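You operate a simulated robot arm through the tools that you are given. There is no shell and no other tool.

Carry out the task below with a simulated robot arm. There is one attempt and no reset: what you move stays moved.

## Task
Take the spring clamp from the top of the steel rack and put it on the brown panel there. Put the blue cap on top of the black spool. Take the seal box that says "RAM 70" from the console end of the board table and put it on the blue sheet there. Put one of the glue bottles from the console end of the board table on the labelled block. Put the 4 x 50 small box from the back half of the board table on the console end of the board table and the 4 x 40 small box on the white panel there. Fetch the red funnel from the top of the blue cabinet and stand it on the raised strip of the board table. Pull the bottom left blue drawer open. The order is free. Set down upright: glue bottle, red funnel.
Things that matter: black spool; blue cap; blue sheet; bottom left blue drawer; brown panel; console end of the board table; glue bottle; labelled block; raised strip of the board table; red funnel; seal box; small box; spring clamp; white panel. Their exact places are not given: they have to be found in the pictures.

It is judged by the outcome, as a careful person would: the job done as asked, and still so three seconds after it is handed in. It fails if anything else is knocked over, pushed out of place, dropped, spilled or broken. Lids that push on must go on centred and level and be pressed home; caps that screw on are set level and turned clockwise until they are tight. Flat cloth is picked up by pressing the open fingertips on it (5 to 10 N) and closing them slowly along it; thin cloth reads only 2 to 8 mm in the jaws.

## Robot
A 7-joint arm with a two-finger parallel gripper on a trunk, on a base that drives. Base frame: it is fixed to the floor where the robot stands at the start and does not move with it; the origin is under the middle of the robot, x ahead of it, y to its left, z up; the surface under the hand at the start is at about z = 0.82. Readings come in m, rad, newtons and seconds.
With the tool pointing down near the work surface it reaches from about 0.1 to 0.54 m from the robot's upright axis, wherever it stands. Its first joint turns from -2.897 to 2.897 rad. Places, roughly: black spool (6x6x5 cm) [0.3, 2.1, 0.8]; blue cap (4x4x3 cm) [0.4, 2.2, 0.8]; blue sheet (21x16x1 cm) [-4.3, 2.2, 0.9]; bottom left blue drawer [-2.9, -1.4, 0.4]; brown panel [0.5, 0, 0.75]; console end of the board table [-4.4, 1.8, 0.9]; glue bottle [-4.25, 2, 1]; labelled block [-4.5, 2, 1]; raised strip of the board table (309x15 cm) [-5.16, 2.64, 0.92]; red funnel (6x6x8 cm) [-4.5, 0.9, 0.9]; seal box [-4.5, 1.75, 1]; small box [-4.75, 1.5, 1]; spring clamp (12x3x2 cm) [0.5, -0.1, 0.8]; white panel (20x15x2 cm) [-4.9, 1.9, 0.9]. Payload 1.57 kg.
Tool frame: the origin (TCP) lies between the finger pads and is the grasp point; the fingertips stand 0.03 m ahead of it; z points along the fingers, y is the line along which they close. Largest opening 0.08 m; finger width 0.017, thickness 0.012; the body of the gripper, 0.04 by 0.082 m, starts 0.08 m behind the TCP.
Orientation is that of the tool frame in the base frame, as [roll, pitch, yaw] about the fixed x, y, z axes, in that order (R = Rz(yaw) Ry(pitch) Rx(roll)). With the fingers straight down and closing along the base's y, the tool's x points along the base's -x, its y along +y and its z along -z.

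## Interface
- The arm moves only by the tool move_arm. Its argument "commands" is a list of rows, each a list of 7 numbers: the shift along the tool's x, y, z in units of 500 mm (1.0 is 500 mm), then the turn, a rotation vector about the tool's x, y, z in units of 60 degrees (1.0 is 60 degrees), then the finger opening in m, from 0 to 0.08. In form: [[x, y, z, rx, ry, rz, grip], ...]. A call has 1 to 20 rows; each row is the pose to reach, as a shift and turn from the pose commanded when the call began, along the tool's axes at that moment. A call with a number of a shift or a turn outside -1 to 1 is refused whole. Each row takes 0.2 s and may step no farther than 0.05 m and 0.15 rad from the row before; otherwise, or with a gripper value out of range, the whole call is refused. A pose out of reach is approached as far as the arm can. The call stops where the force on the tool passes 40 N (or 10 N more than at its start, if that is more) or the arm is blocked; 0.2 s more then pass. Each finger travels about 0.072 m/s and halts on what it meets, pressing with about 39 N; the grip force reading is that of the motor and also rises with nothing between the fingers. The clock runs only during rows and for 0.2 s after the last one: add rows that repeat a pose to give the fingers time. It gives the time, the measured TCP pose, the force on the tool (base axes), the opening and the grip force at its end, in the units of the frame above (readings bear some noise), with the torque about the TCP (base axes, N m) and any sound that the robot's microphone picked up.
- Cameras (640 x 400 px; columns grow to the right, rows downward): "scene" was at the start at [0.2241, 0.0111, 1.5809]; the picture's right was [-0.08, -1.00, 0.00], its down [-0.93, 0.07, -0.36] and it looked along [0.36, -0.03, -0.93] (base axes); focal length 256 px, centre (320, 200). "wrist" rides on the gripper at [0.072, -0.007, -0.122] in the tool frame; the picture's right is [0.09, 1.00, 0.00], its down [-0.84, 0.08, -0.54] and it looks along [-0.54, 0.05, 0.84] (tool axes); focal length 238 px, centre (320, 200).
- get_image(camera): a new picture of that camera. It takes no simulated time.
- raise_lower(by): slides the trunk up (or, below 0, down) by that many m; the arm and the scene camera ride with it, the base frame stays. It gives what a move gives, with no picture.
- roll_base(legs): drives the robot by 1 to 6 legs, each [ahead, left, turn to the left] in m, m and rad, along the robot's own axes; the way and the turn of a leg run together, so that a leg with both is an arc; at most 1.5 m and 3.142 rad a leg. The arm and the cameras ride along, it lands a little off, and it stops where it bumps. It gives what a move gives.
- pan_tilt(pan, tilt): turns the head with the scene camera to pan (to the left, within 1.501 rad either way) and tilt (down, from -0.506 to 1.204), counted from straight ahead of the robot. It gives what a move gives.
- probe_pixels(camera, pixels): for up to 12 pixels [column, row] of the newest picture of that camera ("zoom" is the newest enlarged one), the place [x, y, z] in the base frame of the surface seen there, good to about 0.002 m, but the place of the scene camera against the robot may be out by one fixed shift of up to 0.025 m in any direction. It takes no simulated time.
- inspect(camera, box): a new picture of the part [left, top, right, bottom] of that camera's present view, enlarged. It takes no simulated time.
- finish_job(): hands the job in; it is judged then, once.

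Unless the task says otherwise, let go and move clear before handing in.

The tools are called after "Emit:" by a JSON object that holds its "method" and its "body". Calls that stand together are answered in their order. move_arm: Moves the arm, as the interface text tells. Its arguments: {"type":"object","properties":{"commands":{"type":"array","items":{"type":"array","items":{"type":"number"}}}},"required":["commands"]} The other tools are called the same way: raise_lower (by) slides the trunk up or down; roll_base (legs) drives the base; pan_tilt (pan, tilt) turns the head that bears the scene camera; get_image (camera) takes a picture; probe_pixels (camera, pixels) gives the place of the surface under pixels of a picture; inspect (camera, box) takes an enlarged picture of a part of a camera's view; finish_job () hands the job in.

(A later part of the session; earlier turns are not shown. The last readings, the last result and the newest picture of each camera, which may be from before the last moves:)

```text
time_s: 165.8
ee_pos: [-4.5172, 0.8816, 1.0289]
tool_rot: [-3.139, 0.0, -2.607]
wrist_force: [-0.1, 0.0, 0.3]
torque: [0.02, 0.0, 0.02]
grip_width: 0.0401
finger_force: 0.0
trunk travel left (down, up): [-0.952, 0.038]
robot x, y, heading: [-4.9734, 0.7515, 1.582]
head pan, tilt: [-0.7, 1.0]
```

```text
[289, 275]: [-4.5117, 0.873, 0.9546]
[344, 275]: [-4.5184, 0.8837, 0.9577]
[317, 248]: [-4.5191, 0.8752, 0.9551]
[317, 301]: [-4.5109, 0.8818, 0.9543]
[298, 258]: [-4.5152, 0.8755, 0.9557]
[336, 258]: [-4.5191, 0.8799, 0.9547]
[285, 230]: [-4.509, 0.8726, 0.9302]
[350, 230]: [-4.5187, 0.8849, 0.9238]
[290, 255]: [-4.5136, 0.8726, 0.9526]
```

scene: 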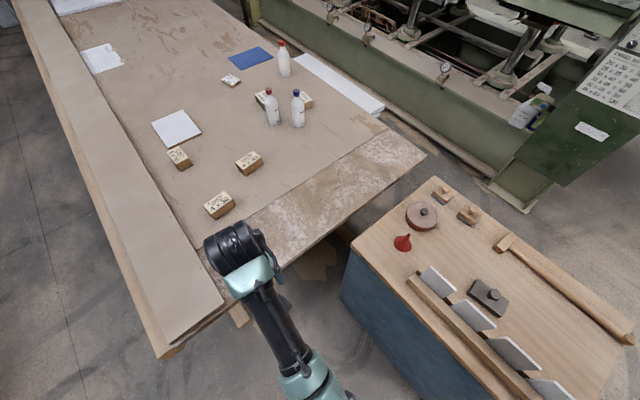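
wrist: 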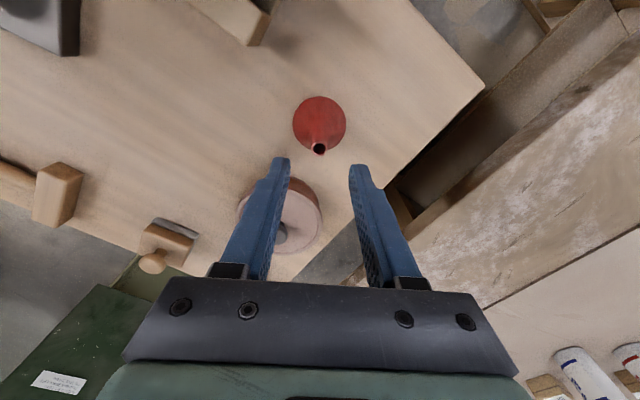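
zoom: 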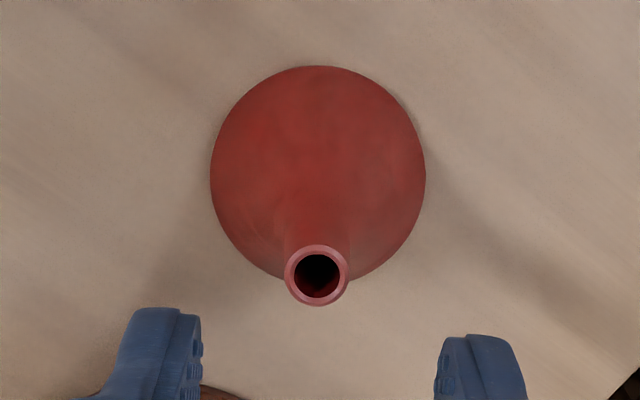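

Emit:
{"method": "move_arm", "body": {"commands": [[0, -0.006, 0.04, 0, 0, 0, 0.04], [0, -0.006, 0.09, 0, 0, 0, 0.04], [0, -0.006, 0.12, 0, 0, 0, 0.04], [0, -0.006, 0.138, 0, 0, 0, 0.04], [0, -0.006, 0.138, 0, 0, 0, 0.03], [0, -0.006, 0.138, 0, 0, 0, 0.02], [0, -0.006, 0.138, 0, 0, 0, 0.01], [0, -0.006, 0.138, 0, 0, 0, 0.0], [0, -0.006, 0.138, 0, 0, 0, 0.0]]}}

Emit:
{"method": "move_arm", "body": {"commands": [[0, 0, -0.02, 0, 0, 0, 0], [0, 0, -0.05, 0, 0, 0, 0], [0, 0, -0.1, 0, 0, 0, 0], [0, 0, -0.1, 0, 0, 0, 0]]}}

Emit:
{"method": "get_image", "body": {"camera": "wrist"}}

```text
time_s: 167.8
ee_pos: [-4.5152, 0.8766, 0.9625]
tool_rot: [-3.139, 0.001, -2.609]
wrist_force: [0.5, 0.1, 0.4]
torque: [0.0, -0.03, -0.01]
grip_width: 0.0135
finger_force: 30.4
trunk travel left (down, up): [-0.952, 0.038]
robot x, y, heading: [-4.9707, 0.7464, 1.582]
head pan, tilt: [-0.7, 1.0]
```

```text
time_s: 168.8
ee_pos: [-4.4929, 0.881, 0.9954]
tool_rot: [-3.14, -0.002, -2.609]
wrist_force: [-0.7, -0.7, -0.5]
torque: [-0.03, 0.0, -0.02]
grip_width: 0.0137
finger_force: 30.4
out of reach, approached as far as the arm can: row 2, 3, 4
trunk travel left (down, up): [-0.952, 0.038]
robot x, y, heading: [-4.9675, 0.7465, 1.581]
head pan, tilt: [-0.7, 1.0]
```

```text
taken
```

wrist: 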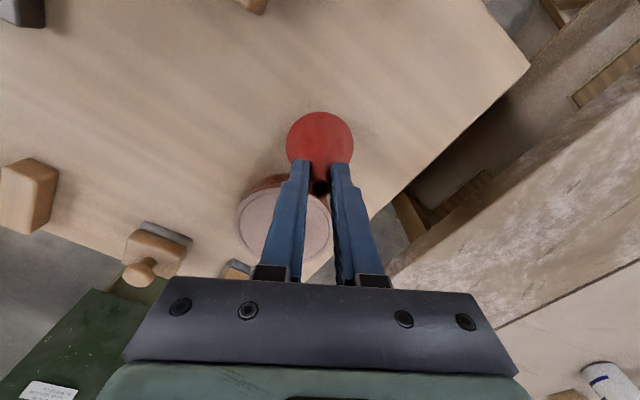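

The funnel is held, but the arm hit a reach limit while rising and drifted 2 cm toward the tin at (285,215). I'll raise with the trunk instead, then move the arm back toward the robot.

Emit:
{"method": "raise_lower", "body": {"by": 0.037}}

Emit:
{"method": "move_arm", "body": {"commands": [[0.02, 0.012, 0, 0, 0, 0, 0], [0.05, 0.03, 0, 0, 0, 0, 0], [0.08, 0.05, -0.02, 0, 0, 0, 0], [0.1, 0.06, -0.05, 0, 0, 0, 0]]}}

Emit:
{"method": "get_image", "body": {"camera": "wrist"}}

```text
time_s: 169.6
ee_pos: [-4.4932, 0.8824, 1.0325]
tool_rot: [-3.141, -0.001, -2.609]
wrist_force: [-0.9, 0.3, -0.7]
torque: [0.03, 0.01, 0.0]
grip_width: 0.0138
finger_force: 30.8
trunk travel left (down, up): [-0.989, 0.001]
robot x, y, heading: [-4.9704, 0.7461, 1.588]
head pan, tilt: [-0.7, 1.0]
```

```text
time_s: 170.6
ee_pos: [-4.5036, 0.8858, 1.0169]
tool_rot: [3.141, -0.001, -2.609]
wrist_force: [1.4, 0.6, -0.2]
torque: [0.01, -0.02, 0.01]
grip_width: 0.0136
finger_force: 29.9
out of reach, approached as far as the arm can: row 1, 2, 3, 4
trunk travel left (down, up): [-0.989, 0.001]
robot x, y, heading: [-4.9719, 0.7487, 1.582]
head pan, tilt: [-0.7, 1.0]
```

```text
taken
```

wrist: 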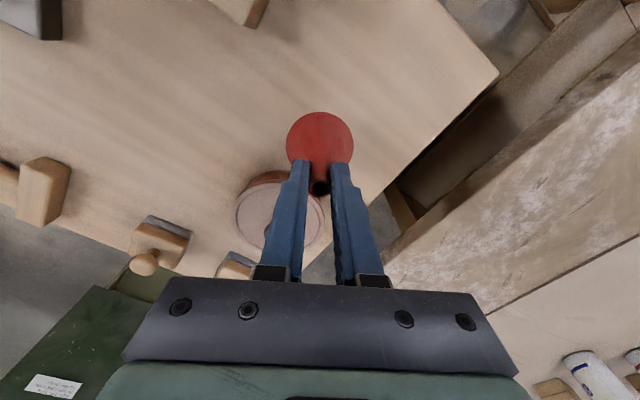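

The arm is at a joint limit in this posture. I'll try turning the wrist back the other way (the funnel is round) to free it.

Emit:
{"method": "move_arm", "body": {"commands": [[0, 0, 0, 0, 0, -0.1, 0], [0, 0, 0, 0, 0, -0.2, 0], [0, 0, 0, 0, 0, -0.3, 0], [0, 0, 0, 0, 0, -0.3, 0]]}}

```text
time_s: 171.6
ee_pos: [-4.5045, 0.8855, 1.0172]
tool_rot: [3.14, -0.003, -2.292]
wrist_force: [0.4, -0.3, -0.2]
torque: [0.03, -0.02, 0.02]
grip_width: 0.0138
finger_force: 29.7
trunk travel left (down, up): [-0.989, 0.001]
robot x, y, heading: [-4.9714, 0.748, 1.579]
head pan, tilt: [-0.7, 1.0]
```

Emit:
{"method": "move_arm", "body": {"commands": [[0, 0, -0.02, 0, 0, 0, 0], [0, 0, -0.05, 0, 0, 0, 0], [0, 0, -0.08, 0, 0, 0, 0], [0, 0, -0.08, 0, 0, 0, 0]]}}

Emit:
{"method": "get_image", "body": {"camera": "scene"}}

```text
time_s: 172.6
ee_pos: [-4.4873, 0.8889, 1.0418]
tool_rot: [3.14, -0.002, -2.294]
wrist_force: [0.7, 0.2, 0.2]
torque: [-0.01, 0.03, 0.01]
grip_width: 0.0136
finger_force: 30.2
out of reach, approached as far as the arm can: row 1, 2, 3, 4
trunk travel left (down, up): [-0.989, 0.001]
robot x, y, heading: [-4.97, 0.747, 1.581]
head pan, tilt: [-0.7, 1.0]
```

```text
taken
```

scene: 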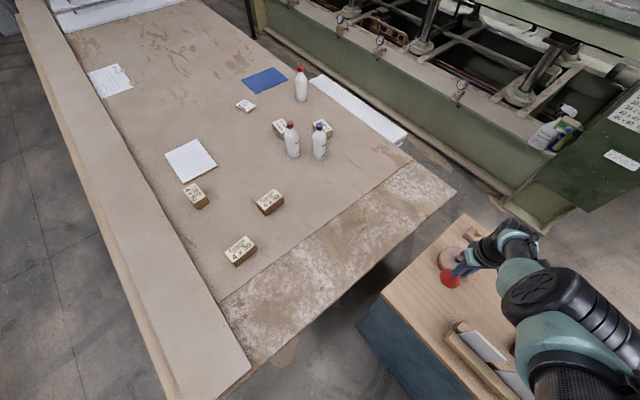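

The funnel is held at about z 0.96 at its base, above the tin and the holder. I'll drive the base forward a bit and then left to carry it clear of the cabinet, and free the arm in open space.

Emit:
{"method": "roll_base", "body": {"legs": [[0.08, 0, 0], [0, 0.38, 0]]}}

Emit:
{"method": "get_image", "body": {"camera": "scene"}}

Emit:
{"method": "get_image", "body": {"camera": "wrist"}}

```text
time_s: 175.7
ee_pos: [-4.869, 0.9613, 1.0398]
tool_rot: [3.14, -0.001, -2.299]
wrist_force: [0.5, 0.3, 0.2]
torque: [-0.01, 0.01, 0.0]
grip_width: 0.0134
finger_force: 30.5
trunk travel left (down, up): [-0.989, 0.001]
robot x, y, heading: [-5.3533, 0.8218, 1.578]
head pan, tilt: [-0.7, 1.0]
```

```text
taken
```

scene: 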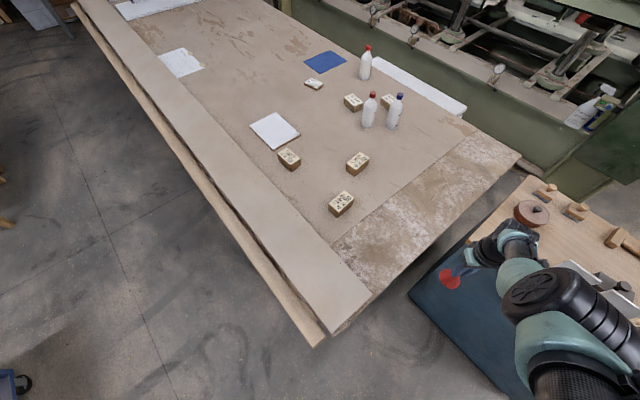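

```text
taken
```

wrist: 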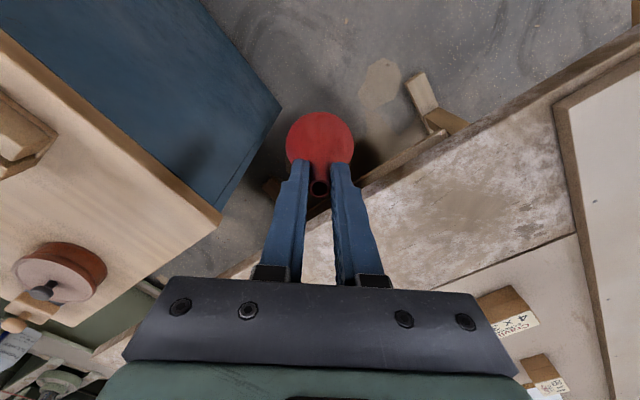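

The funnel is over open floor and the cabinet items are undisturbed. I'll swing the hand round to the front of the robot, turning the wrist back as it goes.

Emit:
{"method": "move_arm", "body": {"commands": [[0.028, 0.05, 0, 0, 0, -0.08, 0], [0.057, 0.1, 0, 0, 0, -0.16, 0], [0.085, 0.15, 0, 0, 0, -0.24, 0], [0.114, 0.2, 0, 0, 0, -0.32, 0], [0.142, 0.25, 0, 0, 0, -0.4, 0], [0.171, 0.3, 0, 0, 0, -0.48, 0], [0.2, 0.35, 0, 0, 0, -0.56, 0], [0.228, 0.4, 0, 0, 0, -0.64, 0], [0.257, 0.45, 0, 0, 0, -0.72, 0], [0.285, 0.499, 0, 0, 0, -0.8, 0], [0.285, 0.499, 0, 0, 0, -0.8, 0]]}}

Emit:
{"method": "get_image", "body": {"camera": "wrist"}}

Emit:
{"method": "get_image", "body": {"camera": "scene"}}

```text
time_s: 177.7
ee_pos: [-5.0323, 1.0627, 0.9152]
tool_rot: [3.135, -0.016, -1.529]
wrist_force: [1.2, -8.4, 3.3]
torque: [-0.06, -0.02, -0.1]
grip_width: 0.0135
finger_force: 29.7
out of reach, approached as far as the arm can: row 1, 2, 3, 4, 5, 6, 7, 8, 9, 10
trunk travel left (down, up): [-0.989, 0.001]
robot x, y, heading: [-5.3498, 0.8275, 1.579]
head pan, tilt: [-0.7, 1.0]
stopped in row 10: the force on the tool passed its limit at 54 N (the readings are from after the stop); the commanded pose is now the measured one
```

```text
taken
```

wrist: 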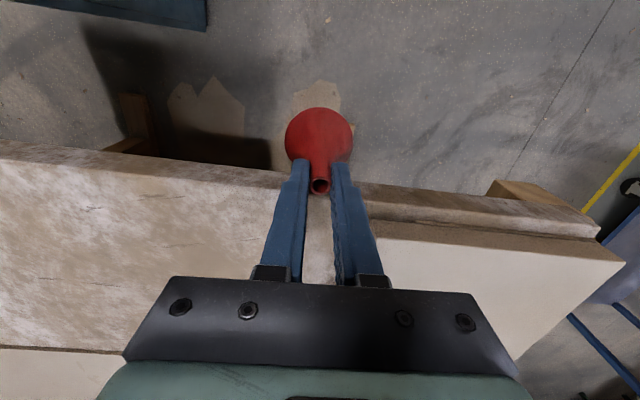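

```text
taken
```

scene: 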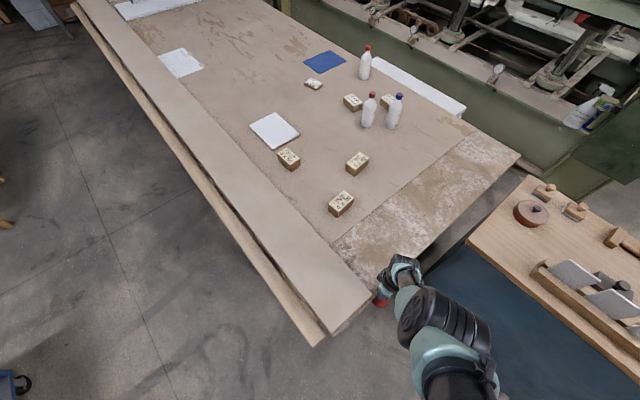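

While swinging, the arm was forced down along its fold limit to z=0.915, and the funnel brushed the table edge (54 N, stopped). It's still upright in the fingers at (320,145). I'll back away from the table and free the arm in open space.

Emit:
{"method": "roll_base", "body": {"legs": [[-0.35, 0, 0]]}}

Emit:
{"method": "get_image", "body": {"camera": "wrist"}}

Emit:
{"method": "inspect", "body": {"camera": "wrist", "box": [260, 90, 380, 210]}}

```text
time_s: 180.0
ee_pos: [-5.0315, 0.7149, 0.9143]
tool_rot: [3.138, -0.015, -1.529]
wrist_force: [1.0, -0.3, -0.8]
torque: [-0.01, 0.02, -0.01]
grip_width: 0.0134
finger_force: 30.1
trunk travel left (down, up): [-0.989, 0.001]
robot x, y, heading: [-5.3492, 0.4724, 1.573]
head pan, tilt: [-0.7, 1.0]
```

```text
taken
```

wrist: 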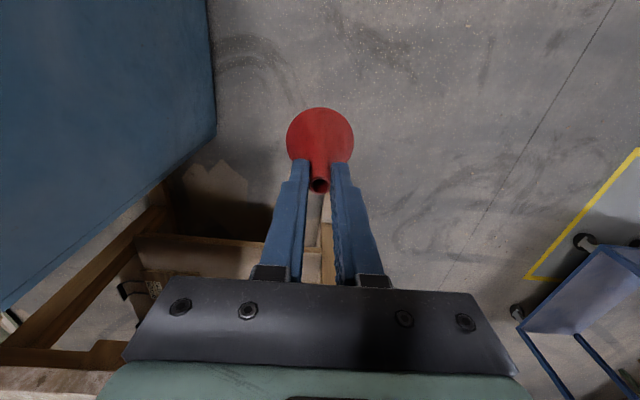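

```text
3.33 times, centred on (320, 150) of wrist
```

zoom: 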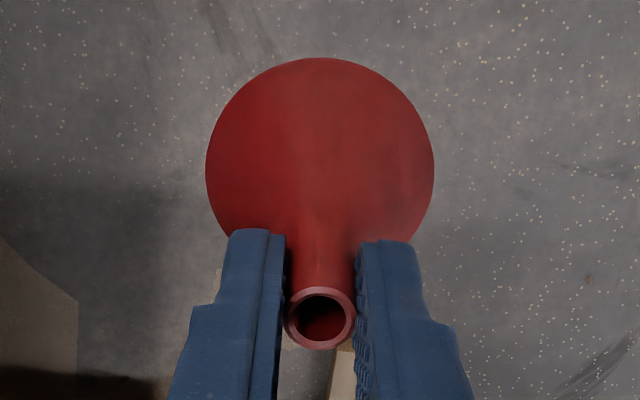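

The funnel is still gripped. I'll extend the hand outward to straight ahead and slightly lower, to get off the fold limit.

Emit:
{"method": "move_arm", "body": {"commands": [[-0.05, 0.03, 0.02, 0, 0, 0, 0], [-0.11, 0.07, 0.04, 0, 0, 0, 0], [-0.17, 0.11, 0.06, 0, 0, 0, 0], [-0.23, 0.16, 0.08, 0, 0, 0, 0], [-0.29, 0.21, 0.1, 0, 0, 0, 0], [-0.34, 0.27, 0.1, 0, 0, 0, 0], [-0.38, 0.33, 0.1, 0, 0, 0, 0], [-0.416, 0.38, 0.1, 0, 0, 0, 0], [-0.416, 0.38, 0.1, 0, 0, 0, 0]]}}

Emit:
{"method": "move_arm", "body": {"commands": [[0, 0.05, -0.05, 0, 0, 0, 0], [0, 0.1, -0.1, 0, 0, 0, 0], [0, 0.16, -0.15, 0, 0, 0, 0], [0, 0.22, -0.2, 0, 0, 0, 0], [0, 0.25, -0.25, 0, 0, 0, 0], [0, 0.25, -0.3, 0, 0, 0, 0], [0, 0.25, -0.3, 0, 0, 0, 0]]}}

Emit:
{"method": "pan_tilt", "body": {"pan": 0.0, "tilt": 1.0}}

Emit:
{"method": "get_image", "body": {"camera": "scene"}}

```text
time_s: 182.0
ee_pos: [-5.2118, 0.8673, 0.9082]
tool_rot: [3.136, -0.014, -1.531]
wrist_force: [0.1, -0.5, -0.4]
torque: [0.0, 0.0, 0.0]
grip_width: 0.0137
finger_force: 30.3
out of reach, approached as far as the arm can: row 1, 2, 3, 4, 5, 6, 7, 8, 9
trunk travel left (down, up): [-0.989, 0.001]
robot x, y, heading: [-5.3469, 0.4718, 1.574]
head pan, tilt: [-0.7, 1.0]
```

```text
time_s: 183.6
ee_pos: [-5.3389, 0.867, 1.0587]
tool_rot: [3.138, -0.013, -1.529]
wrist_force: [-0.1, -0.5, 0.3]
torque: [-0.01, 0.02, 0.04]
grip_width: 0.0134
finger_force: 30.0
trunk travel left (down, up): [-0.989, 0.001]
robot x, y, heading: [-5.352, 0.4764, 1.577]
head pan, tilt: [-0.7, 1.0]
```

```text
time_s: 184.7
ee_pos: [-5.3384, 0.8664, 1.0582]
tool_rot: [3.138, -0.014, -1.53]
wrist_force: [0.0, -0.3, -0.6]
torque: [0.05, -0.04, 0.02]
grip_width: 0.0136
finger_force: 29.7
trunk travel left (down, up): [-0.989, 0.001]
robot x, y, heading: [-5.3497, 0.4748, 1.577]
head pan, tilt: [0.0, 1.0]
```

```text
taken
```

scene: 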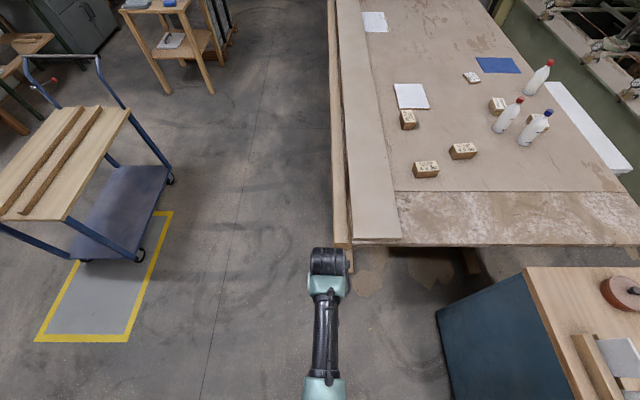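

The arm is back in its normal posture, straight ahead. Now I'll check the funnel's tilt in the hand.

Emit:
{"method": "get_image", "body": {"camera": "wrist"}}

Emit:
{"method": "inspect", "body": {"camera": "wrist", "box": [260, 90, 380, 210]}}

Emit:
{"method": "probe_pixels", "body": {"camera": "zoom", "pixels": [[320, 62], [212, 150], [430, 150], [250, 85], [390, 85], [213, 190], [430, 190], [320, 290], [290, 320], [352, 320], [320, 346], [320, 200]]}}

```text
taken
```

wrist: 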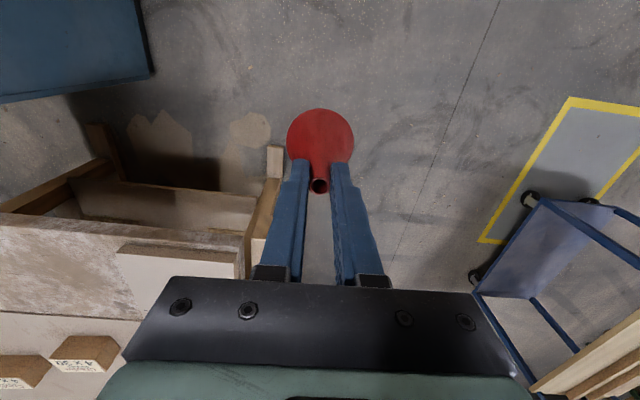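

```text
3.33 times, centred on (320, 150) of wrist
```

zoom: 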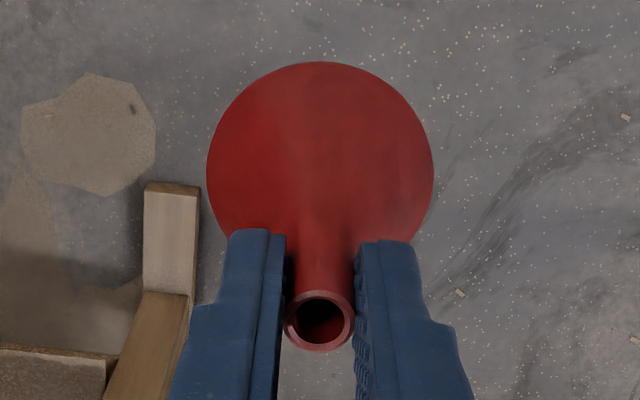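

```text
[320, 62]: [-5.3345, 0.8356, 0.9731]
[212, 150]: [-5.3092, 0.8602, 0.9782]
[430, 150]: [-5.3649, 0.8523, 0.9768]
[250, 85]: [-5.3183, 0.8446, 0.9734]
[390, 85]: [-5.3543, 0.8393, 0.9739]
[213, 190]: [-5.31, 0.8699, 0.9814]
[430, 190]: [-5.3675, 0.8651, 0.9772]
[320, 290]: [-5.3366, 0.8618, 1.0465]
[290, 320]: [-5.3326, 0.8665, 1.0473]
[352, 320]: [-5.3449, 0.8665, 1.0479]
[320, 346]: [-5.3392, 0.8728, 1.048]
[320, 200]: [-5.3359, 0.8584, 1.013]
```

Emit:
{"method": "probe_pixels", "body": {"camera": "wrist", "pixels": [[160, 265], [200, 275], [140, 290], [120, 255], [235, 265], [60, 250], [255, 250], [90, 320]]}}

Emit:
{"method": "probe_pixels", "body": {"camera": "scene", "pixels": [[355, 230], [395, 230], [370, 200], [350, 150], [390, 170], [340, 220], [425, 165], [408, 118], [460, 148]]}}

```text
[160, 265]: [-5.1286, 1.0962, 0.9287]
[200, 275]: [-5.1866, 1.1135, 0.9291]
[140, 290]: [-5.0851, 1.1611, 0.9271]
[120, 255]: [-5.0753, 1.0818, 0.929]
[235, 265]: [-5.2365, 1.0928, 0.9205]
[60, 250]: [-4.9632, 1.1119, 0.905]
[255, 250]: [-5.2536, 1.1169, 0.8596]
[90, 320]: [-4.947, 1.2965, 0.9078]
```

```text
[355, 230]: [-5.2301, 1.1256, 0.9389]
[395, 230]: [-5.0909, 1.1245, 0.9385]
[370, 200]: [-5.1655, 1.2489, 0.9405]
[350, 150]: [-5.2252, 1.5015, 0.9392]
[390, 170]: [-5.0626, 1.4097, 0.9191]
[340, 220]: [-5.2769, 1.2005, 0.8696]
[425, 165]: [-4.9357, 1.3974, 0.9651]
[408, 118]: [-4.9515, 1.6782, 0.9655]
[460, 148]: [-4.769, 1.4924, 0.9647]
```

The strip's surface is z≈0.928, x from -5.235 to -5.07, starting at y≈1.08. I'll drive so the funnel is over about (-5.155,1.22).

Emit:
{"method": "roll_base", "body": {"legs": [[0, -0.185, 0], [0.34, 0, 0]]}}

Emit:
{"method": "get_image", "body": {"camera": "wrist"}}

```text
time_s: 188.0
ee_pos: [-5.1503, 1.2084, 1.0583]
tool_rot: [3.139, -0.012, -1.535]
wrist_force: [0.3, -0.4, -0.4]
torque: [0.04, 0.01, 0.0]
grip_width: 0.0137
finger_force: 30.0
trunk travel left (down, up): [-0.989, 0.001]
robot x, y, heading: [-5.1611, 0.8129, 1.573]
head pan, tilt: [0.0, 1.0]
```

```text
taken
```

wrist: 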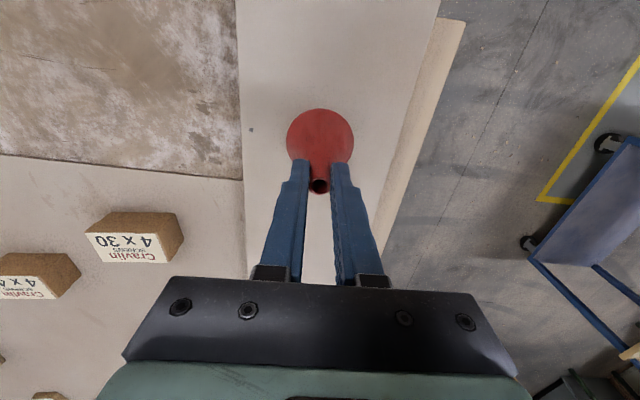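

Emit:
{"method": "move_arm", "body": {"commands": [[0, 0, 0.03, 0, -0.0115, 0, 0], [0, 0, 0.06, 0, -0.0115, 0, 0], [0, 0, 0.075, 0, -0.0115, 0, 0], [0, 0, 0.082, 0, -0.0115, 0, 0], [0, 0, 0.082, 0, -0.0115, 0, 0]]}}

Emit:
{"method": "inspect", "body": {"camera": "wrist", "box": [260, 90, 380, 210]}}

```text
time_s: 189.2
ee_pos: [-5.152, 1.2077, 1.0183]
tool_rot: [3.14, 0.0, -1.534]
wrist_force: [-0.5, 1.0, -0.6]
torque: [-0.03, 0.02, 0.0]
grip_width: 0.0134
finger_force: 30.5
trunk travel left (down, up): [-0.989, 0.001]
robot x, y, heading: [-5.1627, 0.8132, 1.567]
head pan, tilt: [0.0, 1.0]
```

```text
3.33 times, centred on (320, 150) of wrist
```

zoom: 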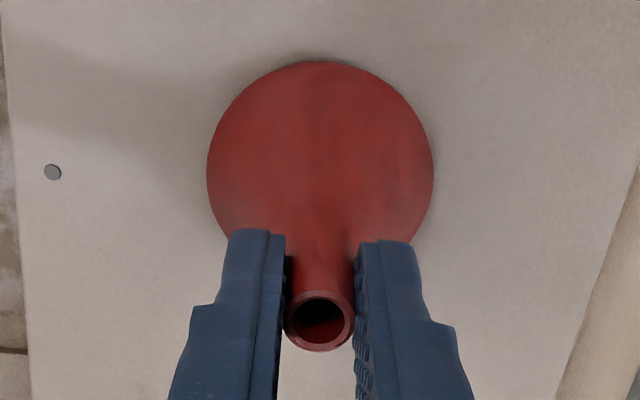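

Emit:
{"method": "move_arm", "body": {"commands": [[0, 0, 0.003, 0, 0, 0, 0], [0, 0, 0.006, 0, 0, 0, 0], [0, 0, 0.009, 0, 0, 0, 0], [0, 0, 0.009, 0, 0, 0, 0]]}}

Emit:
{"method": "move_arm", "body": {"commands": [[0, 0, 0.002, 0, 0, 0, 0], [0, 0, 0.004, 0, 0, 0, 0], [0, 0, 0.004, 0, 0, 0, 0]]}}

```text
time_s: 190.2
ee_pos: [-5.1516, 1.2087, 1.0152]
tool_rot: [3.138, 0.003, -1.537]
wrist_force: [-0.3, -4.7, 23.6]
torque: [0.18, 0.04, -0.01]
grip_width: 0.0137
finger_force: 29.9
trunk travel left (down, up): [-0.989, 0.001]
robot x, y, heading: [-5.1657, 0.8186, 1.57]
head pan, tilt: [0.0, 1.0]
```

```text
time_s: 191.0
ee_pos: [-5.1522, 1.2091, 1.0118]
tool_rot: [3.138, 0.004, -1.533]
wrist_force: [0.9, -1.7, 26.0]
torque: [0.09, -0.06, 0.03]
grip_width: 0.0139
finger_force: 30.2
trunk travel left (down, up): [-0.989, 0.001]
robot x, y, heading: [-5.167, 0.8145, 1.571]
head pan, tilt: [0.0, 1.0]
```

The funnel's mouth is pressed on the strip (26 N). I'll open gradually and rise clear.

Emit:
{"method": "move_arm", "body": {"commands": [[0, 0, -0.003, 0, 0, 0, 0.01], [0, 0, -0.003, 0, 0, 0, 0.02], [0, 0, -0.003, 0, 0, 0, 0.03], [0, 0, -0.003, 0, 0, 0, 0.045], [0, 0, -0.003, 0, 0, 0, 0.045]]}}

Emit:
{"method": "move_arm", "body": {"commands": [[0, 0, -0.04, 0, 0, 0, 0.045], [0, 0, -0.08, 0, 0, 0, 0.045], [0, 0, -0.14, 0, 0, 0, 0.045], [0, 0, -0.2, 0, 0, 0, 0.045]]}}

Emit:
{"method": "get_image", "body": {"camera": "wrist"}}

Emit:
{"method": "inspect", "body": {"camera": "wrist", "box": [260, 80, 380, 200]}}

```text
time_s: 192.2
ee_pos: [-5.1509, 1.2079, 1.0114]
tool_rot: [3.138, 0.001, -1.534]
wrist_force: [-0.6, -0.2, 0.8]
torque: [0.01, -0.01, -0.01]
grip_width: 0.0449
finger_force: 0.0
trunk travel left (down, up): [-0.989, 0.001]
robot x, y, heading: [-5.1671, 0.8161, 1.566]
head pan, tilt: [0.0, 1.0]
```

```text
time_s: 193.2
ee_pos: [-5.151, 1.2086, 1.1119]
tool_rot: [3.139, -0.002, -1.536]
wrist_force: [-0.2, 0.0, -0.3]
torque: [0.02, 0.01, -0.01]
grip_width: 0.0452
finger_force: 0.1
trunk travel left (down, up): [-0.989, 0.001]
robot x, y, heading: [-5.1675, 0.8165, 1.571]
head pan, tilt: [0.0, 1.0]
```

```text
taken
```

wrist: 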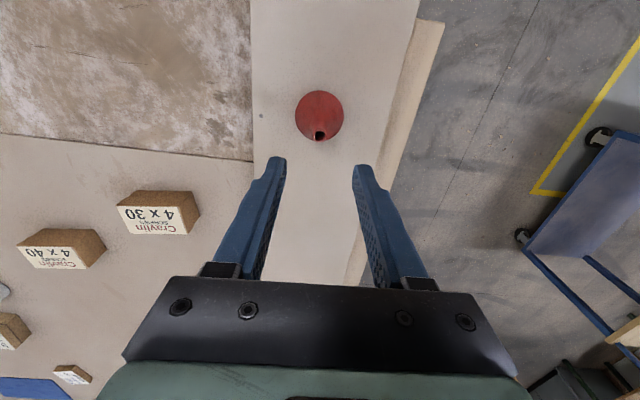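

```text
3.33 times, centred on (320, 140) of wrist
```

zoom: 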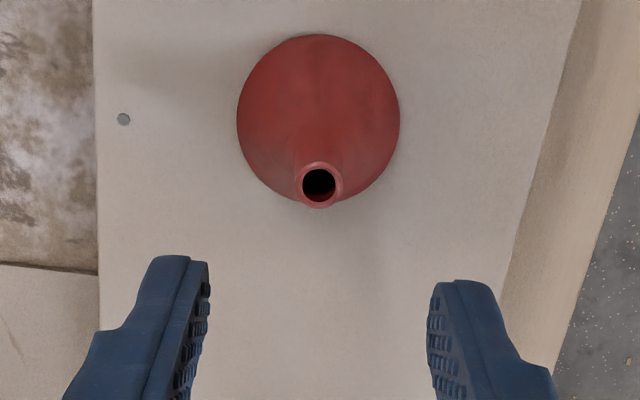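

The funnel stands on the strip. Next come the table items, so I'll get their positions from the scene camera.

Emit:
{"method": "pan_tilt", "body": {"pan": -0.35, "tilt": 0.75}}

Emit:
{"method": "get_image", "body": {"camera": "scene"}}

Emit:
{"method": "inspect", "body": {"camera": "scene", "box": [240, 60, 480, 210]}}

```text
time_s: 194.1
ee_pos: [-5.1511, 1.2079, 1.1113]
tool_rot: [3.137, -0.001, -1.533]
wrist_force: [0.3, 0.1, 0.7]
torque: [-0.01, -0.02, 0.0]
grip_width: 0.045
finger_force: 0.0
trunk travel left (down, up): [-0.989, 0.001]
robot x, y, heading: [-5.1655, 0.8149, 1.57]
head pan, tilt: [-0.351, 0.75]
```

```text
taken
```

scene: 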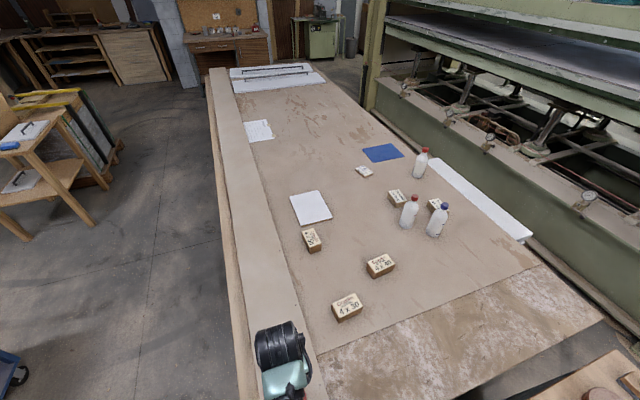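

```text
2.67 times, centred on (360, 135) of scene
```

zoom: 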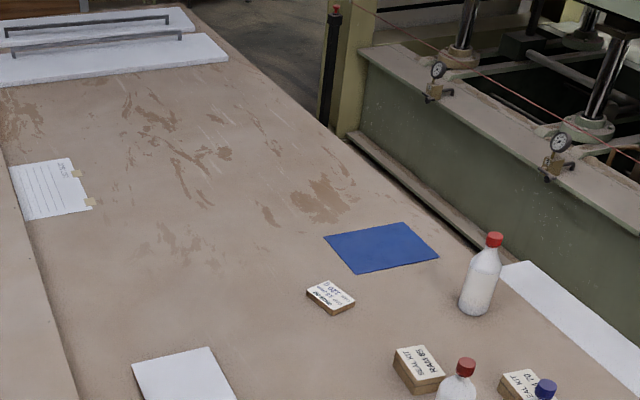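

Emit:
{"method": "probe_pixels", "body": {"camera": "scene", "pixels": [[347, 303], [380, 263], [312, 237], [312, 207], [294, 196], [330, 216], [397, 194], [435, 203], [364, 170], [383, 152], [365, 148], [402, 155]]}}

Emit:
{"method": "probe_pixels", "body": {"camera": "scene", "pixels": [[418, 172], [421, 150], [407, 222], [411, 197], [433, 230], [444, 206], [430, 170], [528, 240], [500, 300], [470, 190], [260, 130], [480, 240]]}}

```text
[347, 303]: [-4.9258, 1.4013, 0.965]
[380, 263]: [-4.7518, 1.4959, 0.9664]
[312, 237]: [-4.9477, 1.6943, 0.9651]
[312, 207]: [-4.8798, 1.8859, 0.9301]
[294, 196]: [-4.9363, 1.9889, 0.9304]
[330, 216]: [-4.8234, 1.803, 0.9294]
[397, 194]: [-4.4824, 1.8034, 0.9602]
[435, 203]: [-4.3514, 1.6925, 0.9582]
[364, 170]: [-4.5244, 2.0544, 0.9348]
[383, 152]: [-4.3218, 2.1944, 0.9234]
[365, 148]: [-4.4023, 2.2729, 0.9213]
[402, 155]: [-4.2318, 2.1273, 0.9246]
```

```text
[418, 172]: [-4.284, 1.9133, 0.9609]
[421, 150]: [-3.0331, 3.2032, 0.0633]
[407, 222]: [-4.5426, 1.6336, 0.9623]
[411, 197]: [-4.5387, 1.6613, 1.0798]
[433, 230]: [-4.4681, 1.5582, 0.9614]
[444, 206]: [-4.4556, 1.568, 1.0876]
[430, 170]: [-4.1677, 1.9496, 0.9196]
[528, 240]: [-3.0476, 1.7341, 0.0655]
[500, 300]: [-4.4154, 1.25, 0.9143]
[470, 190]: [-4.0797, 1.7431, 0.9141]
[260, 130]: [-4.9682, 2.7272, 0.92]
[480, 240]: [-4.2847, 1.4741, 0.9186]
```

The targets are now mapped. From the south end I can reach the "4 x 40" box with the hand leaned outward. I'll drive to about (-4.94,0.9) and look with the wrist camera.

Emit:
{"method": "roll_base", "body": {"legs": [[0, -0.225, 0], [0.085, 0, 0]]}}

Emit:
{"method": "get_image", "body": {"camera": "wrist"}}

```text
time_s: 196.4
ee_pos: [-4.9256, 1.2918, 1.1109]
tool_rot: [3.135, -0.001, -1.533]
wrist_force: [-0.2, 0.6, -0.8]
torque: [0.02, 0.02, -0.01]
grip_width: 0.045
finger_force: 0.0
trunk travel left (down, up): [-0.989, 0.001]
robot x, y, heading: [-4.9417, 0.9006, 1.571]
head pan, tilt: [-0.351, 0.75]
```

```text
taken
```

wrist: 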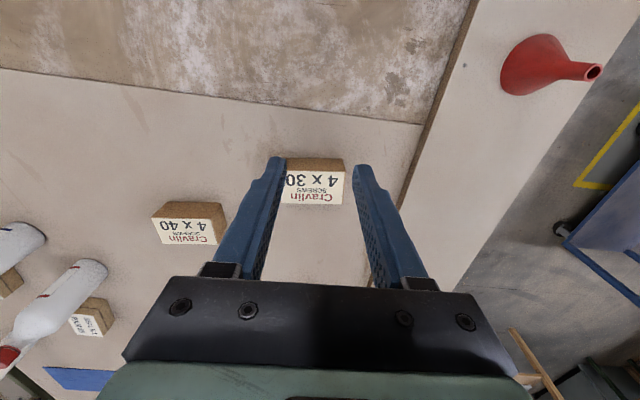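

Emit:
{"method": "probe_pixels", "body": {"camera": "wrist", "pixels": [[160, 222], [212, 222], [217, 243], [165, 240], [188, 232], [185, 210], [152, 218], [224, 225], [315, 190], [95, 315], [90, 280], [250, 300]]}}

Emit:
{"method": "inspect", "body": {"camera": "wrist", "box": [60, 180, 260, 305]}}

```text
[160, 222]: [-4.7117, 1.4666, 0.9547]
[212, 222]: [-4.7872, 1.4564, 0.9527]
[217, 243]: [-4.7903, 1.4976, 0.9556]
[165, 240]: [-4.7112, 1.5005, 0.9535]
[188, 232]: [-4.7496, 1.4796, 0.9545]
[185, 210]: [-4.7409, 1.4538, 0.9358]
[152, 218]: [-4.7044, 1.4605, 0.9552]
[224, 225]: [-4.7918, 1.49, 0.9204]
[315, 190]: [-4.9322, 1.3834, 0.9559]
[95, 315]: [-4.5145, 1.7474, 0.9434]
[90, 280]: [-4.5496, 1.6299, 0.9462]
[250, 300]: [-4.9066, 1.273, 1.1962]
```

```text
3.20 times, centred on (160, 242) of wrist
```

zoom: 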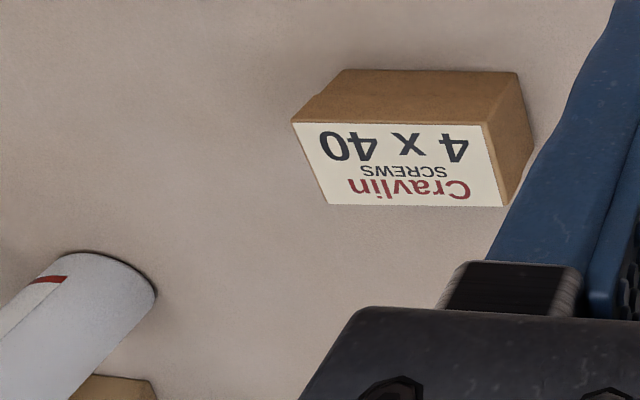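

The "4 x 40" box is centred at (-4.748,1.479), with its short side along y. I'll turn the hand 87° and reach toward it at a safe height to test the arm's reach.

Emit:
{"method": "move_arm", "body": {"commands": [[-0.022, -0.023, 0.008, 0, 0, 0.09, 0.08], [-0.043, -0.047, 0.015, 0, 0, 0.18, 0.08], [-0.065, -0.07, 0.022, 0, 0, 0.27, 0.08], [-0.087, -0.093, 0.03, 0, 0, 0.36, 0.08], [-0.108, -0.117, 0.038, 0, 0, 0.45, 0.08], [-0.13, -0.14, 0.045, 0, 0, 0.54, 0.08], [-0.151, -0.164, 0.052, 0, 0, 0.63, 0.08], [-0.173, -0.187, 0.06, 0, 0, 0.725, 0.08], [-0.173, -0.187, 0.06, 0, 0, 0.725, 0.08]]}}

```text
time_s: 198.4
ee_pos: [-4.8356, 1.3835, 1.081]
tool_rot: [3.141, -0.004, -2.294]
wrist_force: [-0.8, 0.1, 0.2]
torque: [0.01, 0.0, 0.01]
grip_width: 0.08
finger_force: 0.0
trunk travel left (down, up): [-0.989, 0.001]
robot x, y, heading: [-4.941, 0.9024, 1.577]
head pan, tilt: [-0.351, 0.75]
```

Emit:
{"method": "move_arm", "body": {"commands": [[-0.032, 0, 0.01, 0, 0, 0.09, 0.08], [-0.064, 0, 0.02, 0, 0, 0.18, 0.08], [-0.096, 0, 0.03, 0, 0, 0.27, 0.08], [-0.128, 0, 0.04, 0, 0, 0.36, 0.08], [-0.16, 0, 0.05, 0, 0, 0.45, 0.08], [-0.193, 0, 0.06, 0, 0, 0.54, 0.08], [-0.225, 0, 0.07, 0, 0, 0.63, 0.08], [-0.257, -0.002, 0.08, 0, 0, 0.725, 0.08], [-0.257, -0.002, 0.08, 0, 0, 0.725, 0.08]]}}

Emit:
{"method": "get_image", "body": {"camera": "wrist"}}

```text
time_s: 200.4
ee_pos: [-4.7635, 1.4379, 1.0678]
tool_rot: [-3.139, -0.005, -3.052]
wrist_force: [0.4, 0.5, -0.3]
torque: [-0.01, 0.0, 0.02]
grip_width: 0.0798
finger_force: 0.0
out of reach, approached as far as the arm can: row 5, 6, 7, 8, 9
trunk travel left (down, up): [-0.989, 0.001]
robot x, y, heading: [-4.9358, 0.899, 1.573]
head pan, tilt: [-0.351, 0.75]
```

```text
taken
```

wrist: 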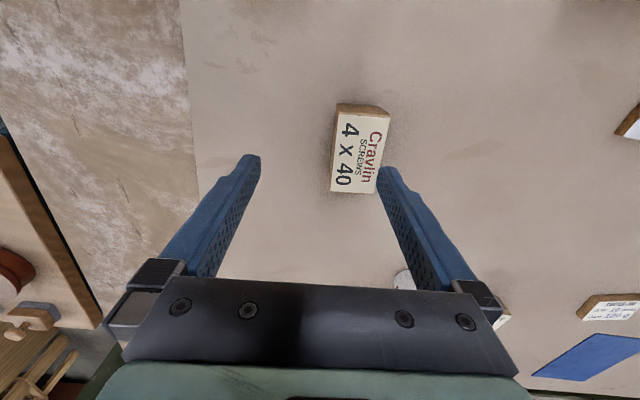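

The arm reaches 0.566 m from its axis here, about 4 cm short of the box. I'll creep the base 3.5 cm nearer; the table edge is still well clear of the axis.

Emit:
{"method": "roll_base", "body": {"legs": [[0.035, 0, 0]]}}

Emit:
{"method": "get_image", "body": {"camera": "wrist"}}

```text
time_s: 201.3
ee_pos: [-4.7639, 1.4692, 1.0711]
tool_rot: [3.139, -0.004, -3.053]
wrist_force: [0.1, -0.6, -0.4]
torque: [0.01, 0.01, 0.0]
grip_width: 0.0802
finger_force: 0.1
trunk travel left (down, up): [-0.989, 0.001]
robot x, y, heading: [-4.9391, 0.9346, 1.577]
head pan, tilt: [-0.351, 0.75]
```

```text
taken
```

wrist: 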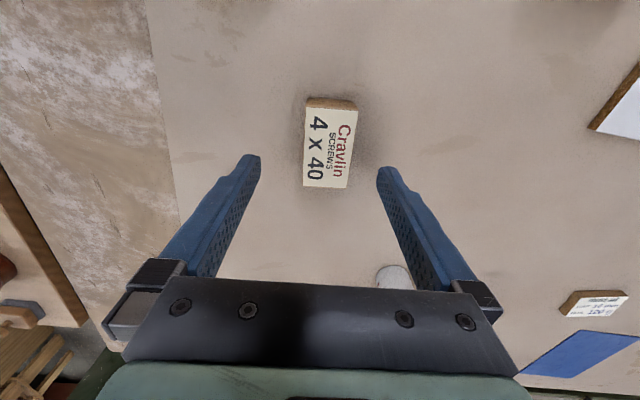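

Emit:
{"method": "probe_pixels", "body": {"camera": "wrist", "pixels": [[309, 112], [353, 114], [347, 183], [306, 181], [328, 148], [330, 103]]}}

```text
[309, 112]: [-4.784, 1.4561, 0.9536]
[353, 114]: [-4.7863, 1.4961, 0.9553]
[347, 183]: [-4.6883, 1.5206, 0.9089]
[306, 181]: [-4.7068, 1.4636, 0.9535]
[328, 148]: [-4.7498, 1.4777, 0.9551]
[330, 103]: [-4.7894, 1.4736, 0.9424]
```

Emit:
{"method": "move_arm", "body": {"commands": [[-0.008, 0.01, 0.03, 0, 0, 0, 0.08], [-0.016, 0.018, 0.07, 0, 0, 0, 0.08], [-0.016, 0.018, 0.11, 0, 0, 0, 0.08], [-0.016, 0.018, 0.11, 0, 0, 0, 0.08]]}}

```text
time_s: 202.3
ee_pos: [-4.7595, 1.4611, 1.0551]
tool_rot: [3.141, -0.004, -3.053]
wrist_force: [-0.4, 0.4, 0.0]
torque: [0.03, 0.02, 0.0]
grip_width: 0.0801
finger_force: 0.0
out of reach, approached as far as the arm can: row 1, 2, 3, 4
trunk travel left (down, up): [-0.989, 0.001]
robot x, y, heading: [-4.9411, 0.9357, 1.57]
head pan, tilt: [-0.351, 0.75]
```

Lowering with the arm shortens its reach, so I'll keep this arm posture, creep the base 1.8 cm nearer, and descend with the trunk instead.

Emit:
{"method": "roll_base", "body": {"legs": [[0.019, 0, 0]]}}

Emit:
{"method": "raise_lower", "body": {"by": -0.06}}

Emit:
{"method": "get_image", "body": {"camera": "wrist"}}

```text
time_s: 203.1
ee_pos: [-4.7593, 1.4781, 1.0562]
tool_rot: [3.139, -0.002, -3.053]
wrist_force: [0.4, 0.3, 0.9]
torque: [0.04, 0.05, 0.0]
grip_width: 0.08
finger_force: 0.0
trunk travel left (down, up): [-0.989, 0.001]
robot x, y, heading: [-4.9382, 0.9533, 1.58]
head pan, tilt: [-0.351, 0.75]
```

```text
time_s: 204.1
ee_pos: [-4.7602, 1.4801, 0.9942]
tool_rot: [-3.141, -0.003, -3.051]
wrist_force: [-0.2, -0.5, 0.1]
torque: [-0.01, 0.0, -0.01]
grip_width: 0.0798
finger_force: 0.0
trunk travel left (down, up): [-0.929, 0.061]
robot x, y, heading: [-4.9397, 0.9503, 1.569]
head pan, tilt: [-0.351, 0.75]
```

```text
taken
```

wrist: 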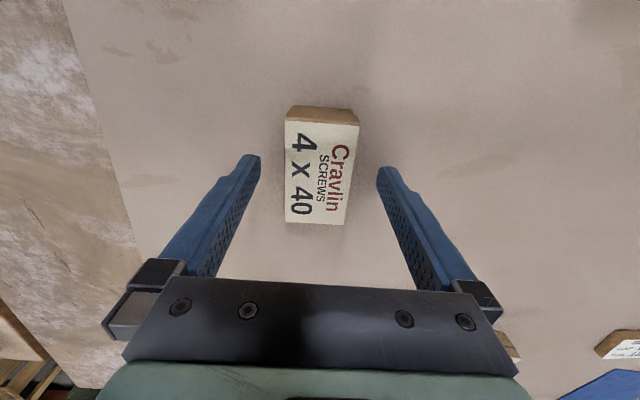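

The box sits centred between the fingers. I'll lower the trunk another 4.8 cm and close.

Emit:
{"method": "raise_lower", "body": {"by": -0.048}}

Emit:
{"method": "move_arm", "body": {"commands": [[0, 0, 0, 0, 0, 0, 0.06], [0, 0, 0, 0, 0, 0, 0.045], [0, 0, 0, 0, 0, 0, 0.03], [0, 0, 0, 0, 0, 0, 0.0], [0, 0, 0, 0, 0, 0, 0.0], [0, 0, 0, 0, 0, 0, 0.0]]}}

Emit:
{"method": "get_image", "body": {"camera": "wrist"}}

```text
time_s: 205.0
ee_pos: [-4.7594, 1.4807, 0.9459]
tool_rot: [-3.141, -0.005, -3.052]
wrist_force: [-0.3, 0.6, -0.4]
torque: [-0.01, -0.04, -0.02]
grip_width: 0.0802
finger_force: 0.1
trunk travel left (down, up): [-0.881, 0.109]
robot x, y, heading: [-4.9402, 0.9529, 1.575]
head pan, tilt: [-0.351, 0.75]
```

```text
time_s: 206.4
ee_pos: [-4.7592, 1.4808, 0.9452]
tool_rot: [-3.14, -0.004, -3.054]
wrist_force: [0.0, -2.0, -0.2]
torque: [-0.14, 0.05, 0.06]
grip_width: 0.052
finger_force: 39.0
trunk travel left (down, up): [-0.881, 0.109]
robot x, y, heading: [-4.9378, 0.9504, 1.576]
head pan, tilt: [-0.351, 0.75]
```

```text
taken
```

wrist: 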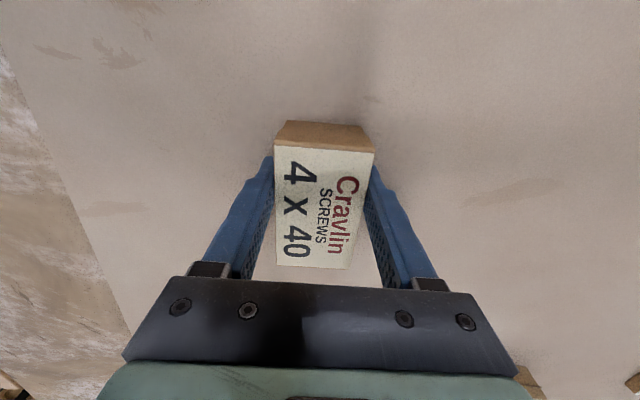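

The box is gripped (0.052, 39 N). I'll lift with the trunk and check the load.

Emit:
{"method": "raise_lower", "body": {"by": 0.105}}

Emit:
{"method": "get_image", "body": {"camera": "wrist"}}

```text
time_s: 207.8
ee_pos: [-4.7608, 1.481, 1.0512]
tool_rot: [-3.14, -0.006, -3.053]
wrist_force: [0.3, -0.5, -4.1]
torque: [0.0, 0.1, -0.01]
grip_width: 0.0515
finger_force: 39.3
trunk travel left (down, up): [-0.986, 0.004]
robot x, y, heading: [-4.9417, 0.9517, 1.576]
head pan, tilt: [-0.351, 0.75]
```

```text
taken
```

wrist: 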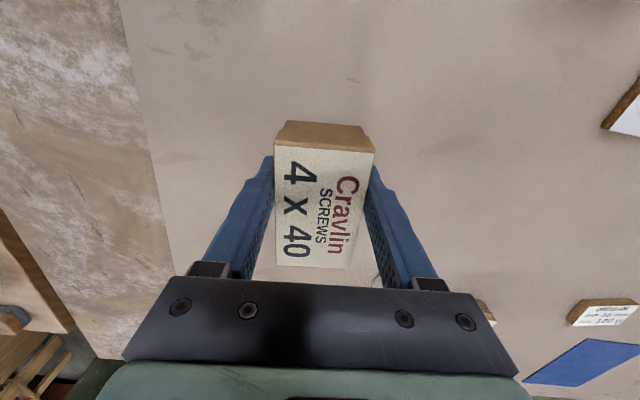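

The box is lifted (about 4 N). I'll back off, go round to the table's west side, and turn to face the white panel.

Emit:
{"method": "roll_base", "body": {"legs": [[-0.5, 0, 0], [0, 0.8, 0]]}}

Emit:
{"method": "pan_tilt", "body": {"pan": 0.0, "tilt": 0.7}}

Emit:
{"method": "get_image", "body": {"camera": "scene"}}

```text
time_s: 214.6
ee_pos: [-5.5595, 0.9748, 1.0515]
tool_rot: [-3.139, -0.005, -3.051]
wrist_force: [0.0, 0.6, -3.7]
torque: [0.01, 0.04, -0.01]
grip_width: 0.0518
finger_force: 38.9
trunk travel left (down, up): [-0.986, 0.004]
robot x, y, heading: [-5.7368, 0.4485, 1.576]
head pan, tilt: [-0.351, 0.75]
```

```text
time_s: 215.4
ee_pos: [-5.5595, 0.9754, 1.0521]
tool_rot: [-3.141, -0.005, -3.052]
wrist_force: [0.5, 0.1, -3.0]
torque: [0.03, 0.02, -0.02]
grip_width: 0.0519
finger_force: 39.1
trunk travel left (down, up): [-0.986, 0.004]
robot x, y, heading: [-5.742, 0.4478, 1.576]
head pan, tilt: [0.0, 0.7]
```

```text
taken
```

scene: 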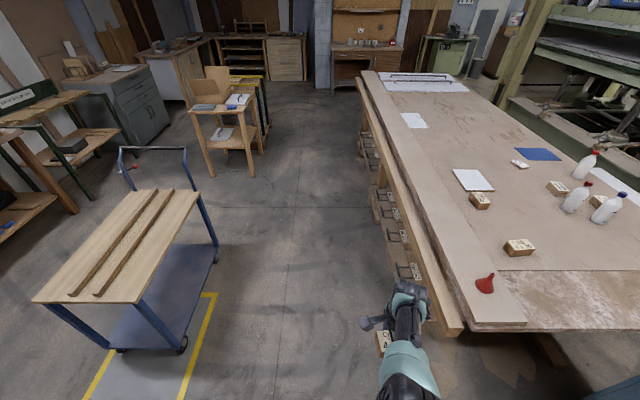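

Emit:
{"method": "probe_pixels", "body": {"camera": "scene", "pixels": [[388, 237], [398, 268], [378, 212], [368, 155], [183, 350], [218, 262], [210, 300], [375, 190], [430, 300], [360, 75], [365, 120], [262, 150]]}}

Emit:
{"method": "inspect", "body": {"camera": "scene", "box": [340, 100, 480, 340]}}

```text
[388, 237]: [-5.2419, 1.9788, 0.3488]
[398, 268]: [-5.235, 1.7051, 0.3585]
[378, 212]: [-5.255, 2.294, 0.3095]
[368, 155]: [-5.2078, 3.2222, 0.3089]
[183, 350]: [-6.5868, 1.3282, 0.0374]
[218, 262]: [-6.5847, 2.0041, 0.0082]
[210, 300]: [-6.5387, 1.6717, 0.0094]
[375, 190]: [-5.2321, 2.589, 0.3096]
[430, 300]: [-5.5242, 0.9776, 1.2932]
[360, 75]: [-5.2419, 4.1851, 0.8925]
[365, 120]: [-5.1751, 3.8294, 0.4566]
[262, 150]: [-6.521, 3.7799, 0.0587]
```

```text
1.67 times, centred on (410, 220) of scene
```

zoom: 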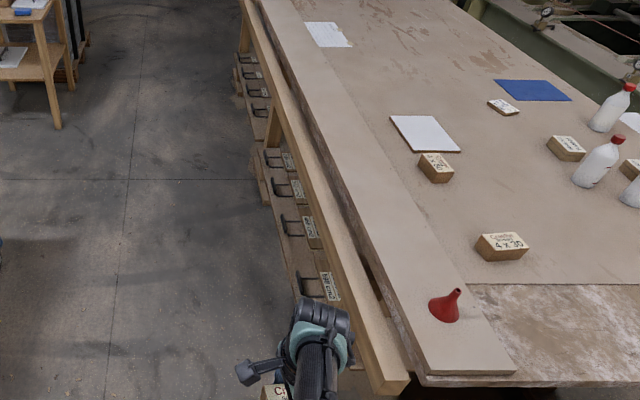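

The lower drawers' handles reach x≈-5.28, so I'll stay around x=-5.55 and use a lower trunk with the arm higher, which gives more reach. I'll drive north along the table, then turn to face it.

Emit:
{"method": "roll_base", "body": {"legs": [[1.42, 0, 0], [0, 0, -1.576]]}}

Emit:
{"method": "get_image", "body": {"camera": "scene"}}

Emit:
{"method": "get_image", "body": {"camera": "wrist"}}

```text
time_s: 226.4
ee_pos: [-5.2207, 1.6842, 1.0513]
tool_rot: [-3.139, -0.005, 1.648]
wrist_force: [-0.9, 0.5, -3.6]
torque: [0.02, 0.0, 0.02]
grip_width: 0.0521
finger_force: 39.6
trunk travel left (down, up): [-0.986, 0.004]
robot x, y, heading: [-5.7453, 1.8785, -0.012]
head pan, tilt: [0.0, 0.7]
```

```text
taken
```

scene: 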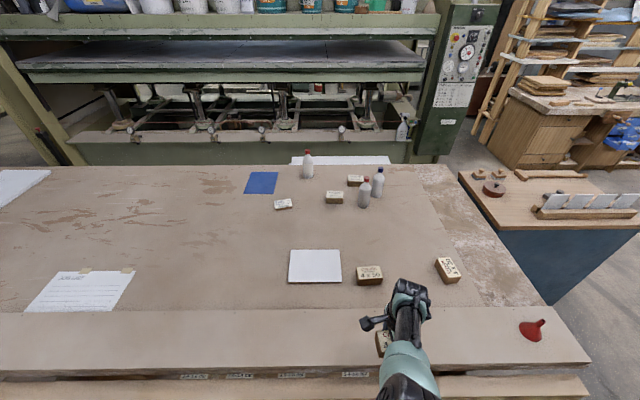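

```text
taken
```

wrist: 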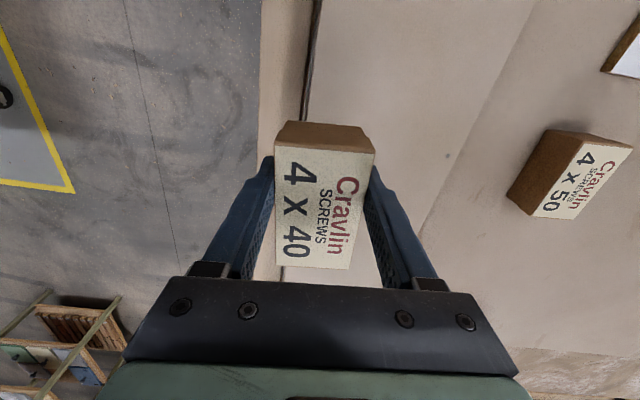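

Emit:
{"method": "probe_pixels", "body": {"camera": "scene", "pixels": [[290, 280], [292, 250], [338, 250], [340, 280], [315, 265], [369, 270], [358, 268], [381, 268], [447, 267], [531, 330]]}}

Emit:
{"method": "probe_pixels", "body": {"camera": "wrist", "pixels": [[585, 180], [585, 145], [628, 150], [572, 215], [540, 215], [620, 60], [605, 72], [635, 75]]}}

```text
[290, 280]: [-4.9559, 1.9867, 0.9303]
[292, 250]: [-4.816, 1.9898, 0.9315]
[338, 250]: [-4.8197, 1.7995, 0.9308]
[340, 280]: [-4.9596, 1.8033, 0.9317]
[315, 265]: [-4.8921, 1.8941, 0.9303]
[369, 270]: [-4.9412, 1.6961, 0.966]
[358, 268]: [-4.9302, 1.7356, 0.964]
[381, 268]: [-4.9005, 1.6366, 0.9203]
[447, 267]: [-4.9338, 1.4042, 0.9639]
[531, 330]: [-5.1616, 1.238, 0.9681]
```

```text
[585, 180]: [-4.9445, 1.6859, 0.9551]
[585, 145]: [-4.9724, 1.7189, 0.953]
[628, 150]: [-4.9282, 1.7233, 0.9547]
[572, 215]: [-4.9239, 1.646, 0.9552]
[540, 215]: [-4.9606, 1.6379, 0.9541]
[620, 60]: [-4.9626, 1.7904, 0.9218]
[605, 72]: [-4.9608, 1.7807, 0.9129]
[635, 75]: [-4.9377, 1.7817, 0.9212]
```

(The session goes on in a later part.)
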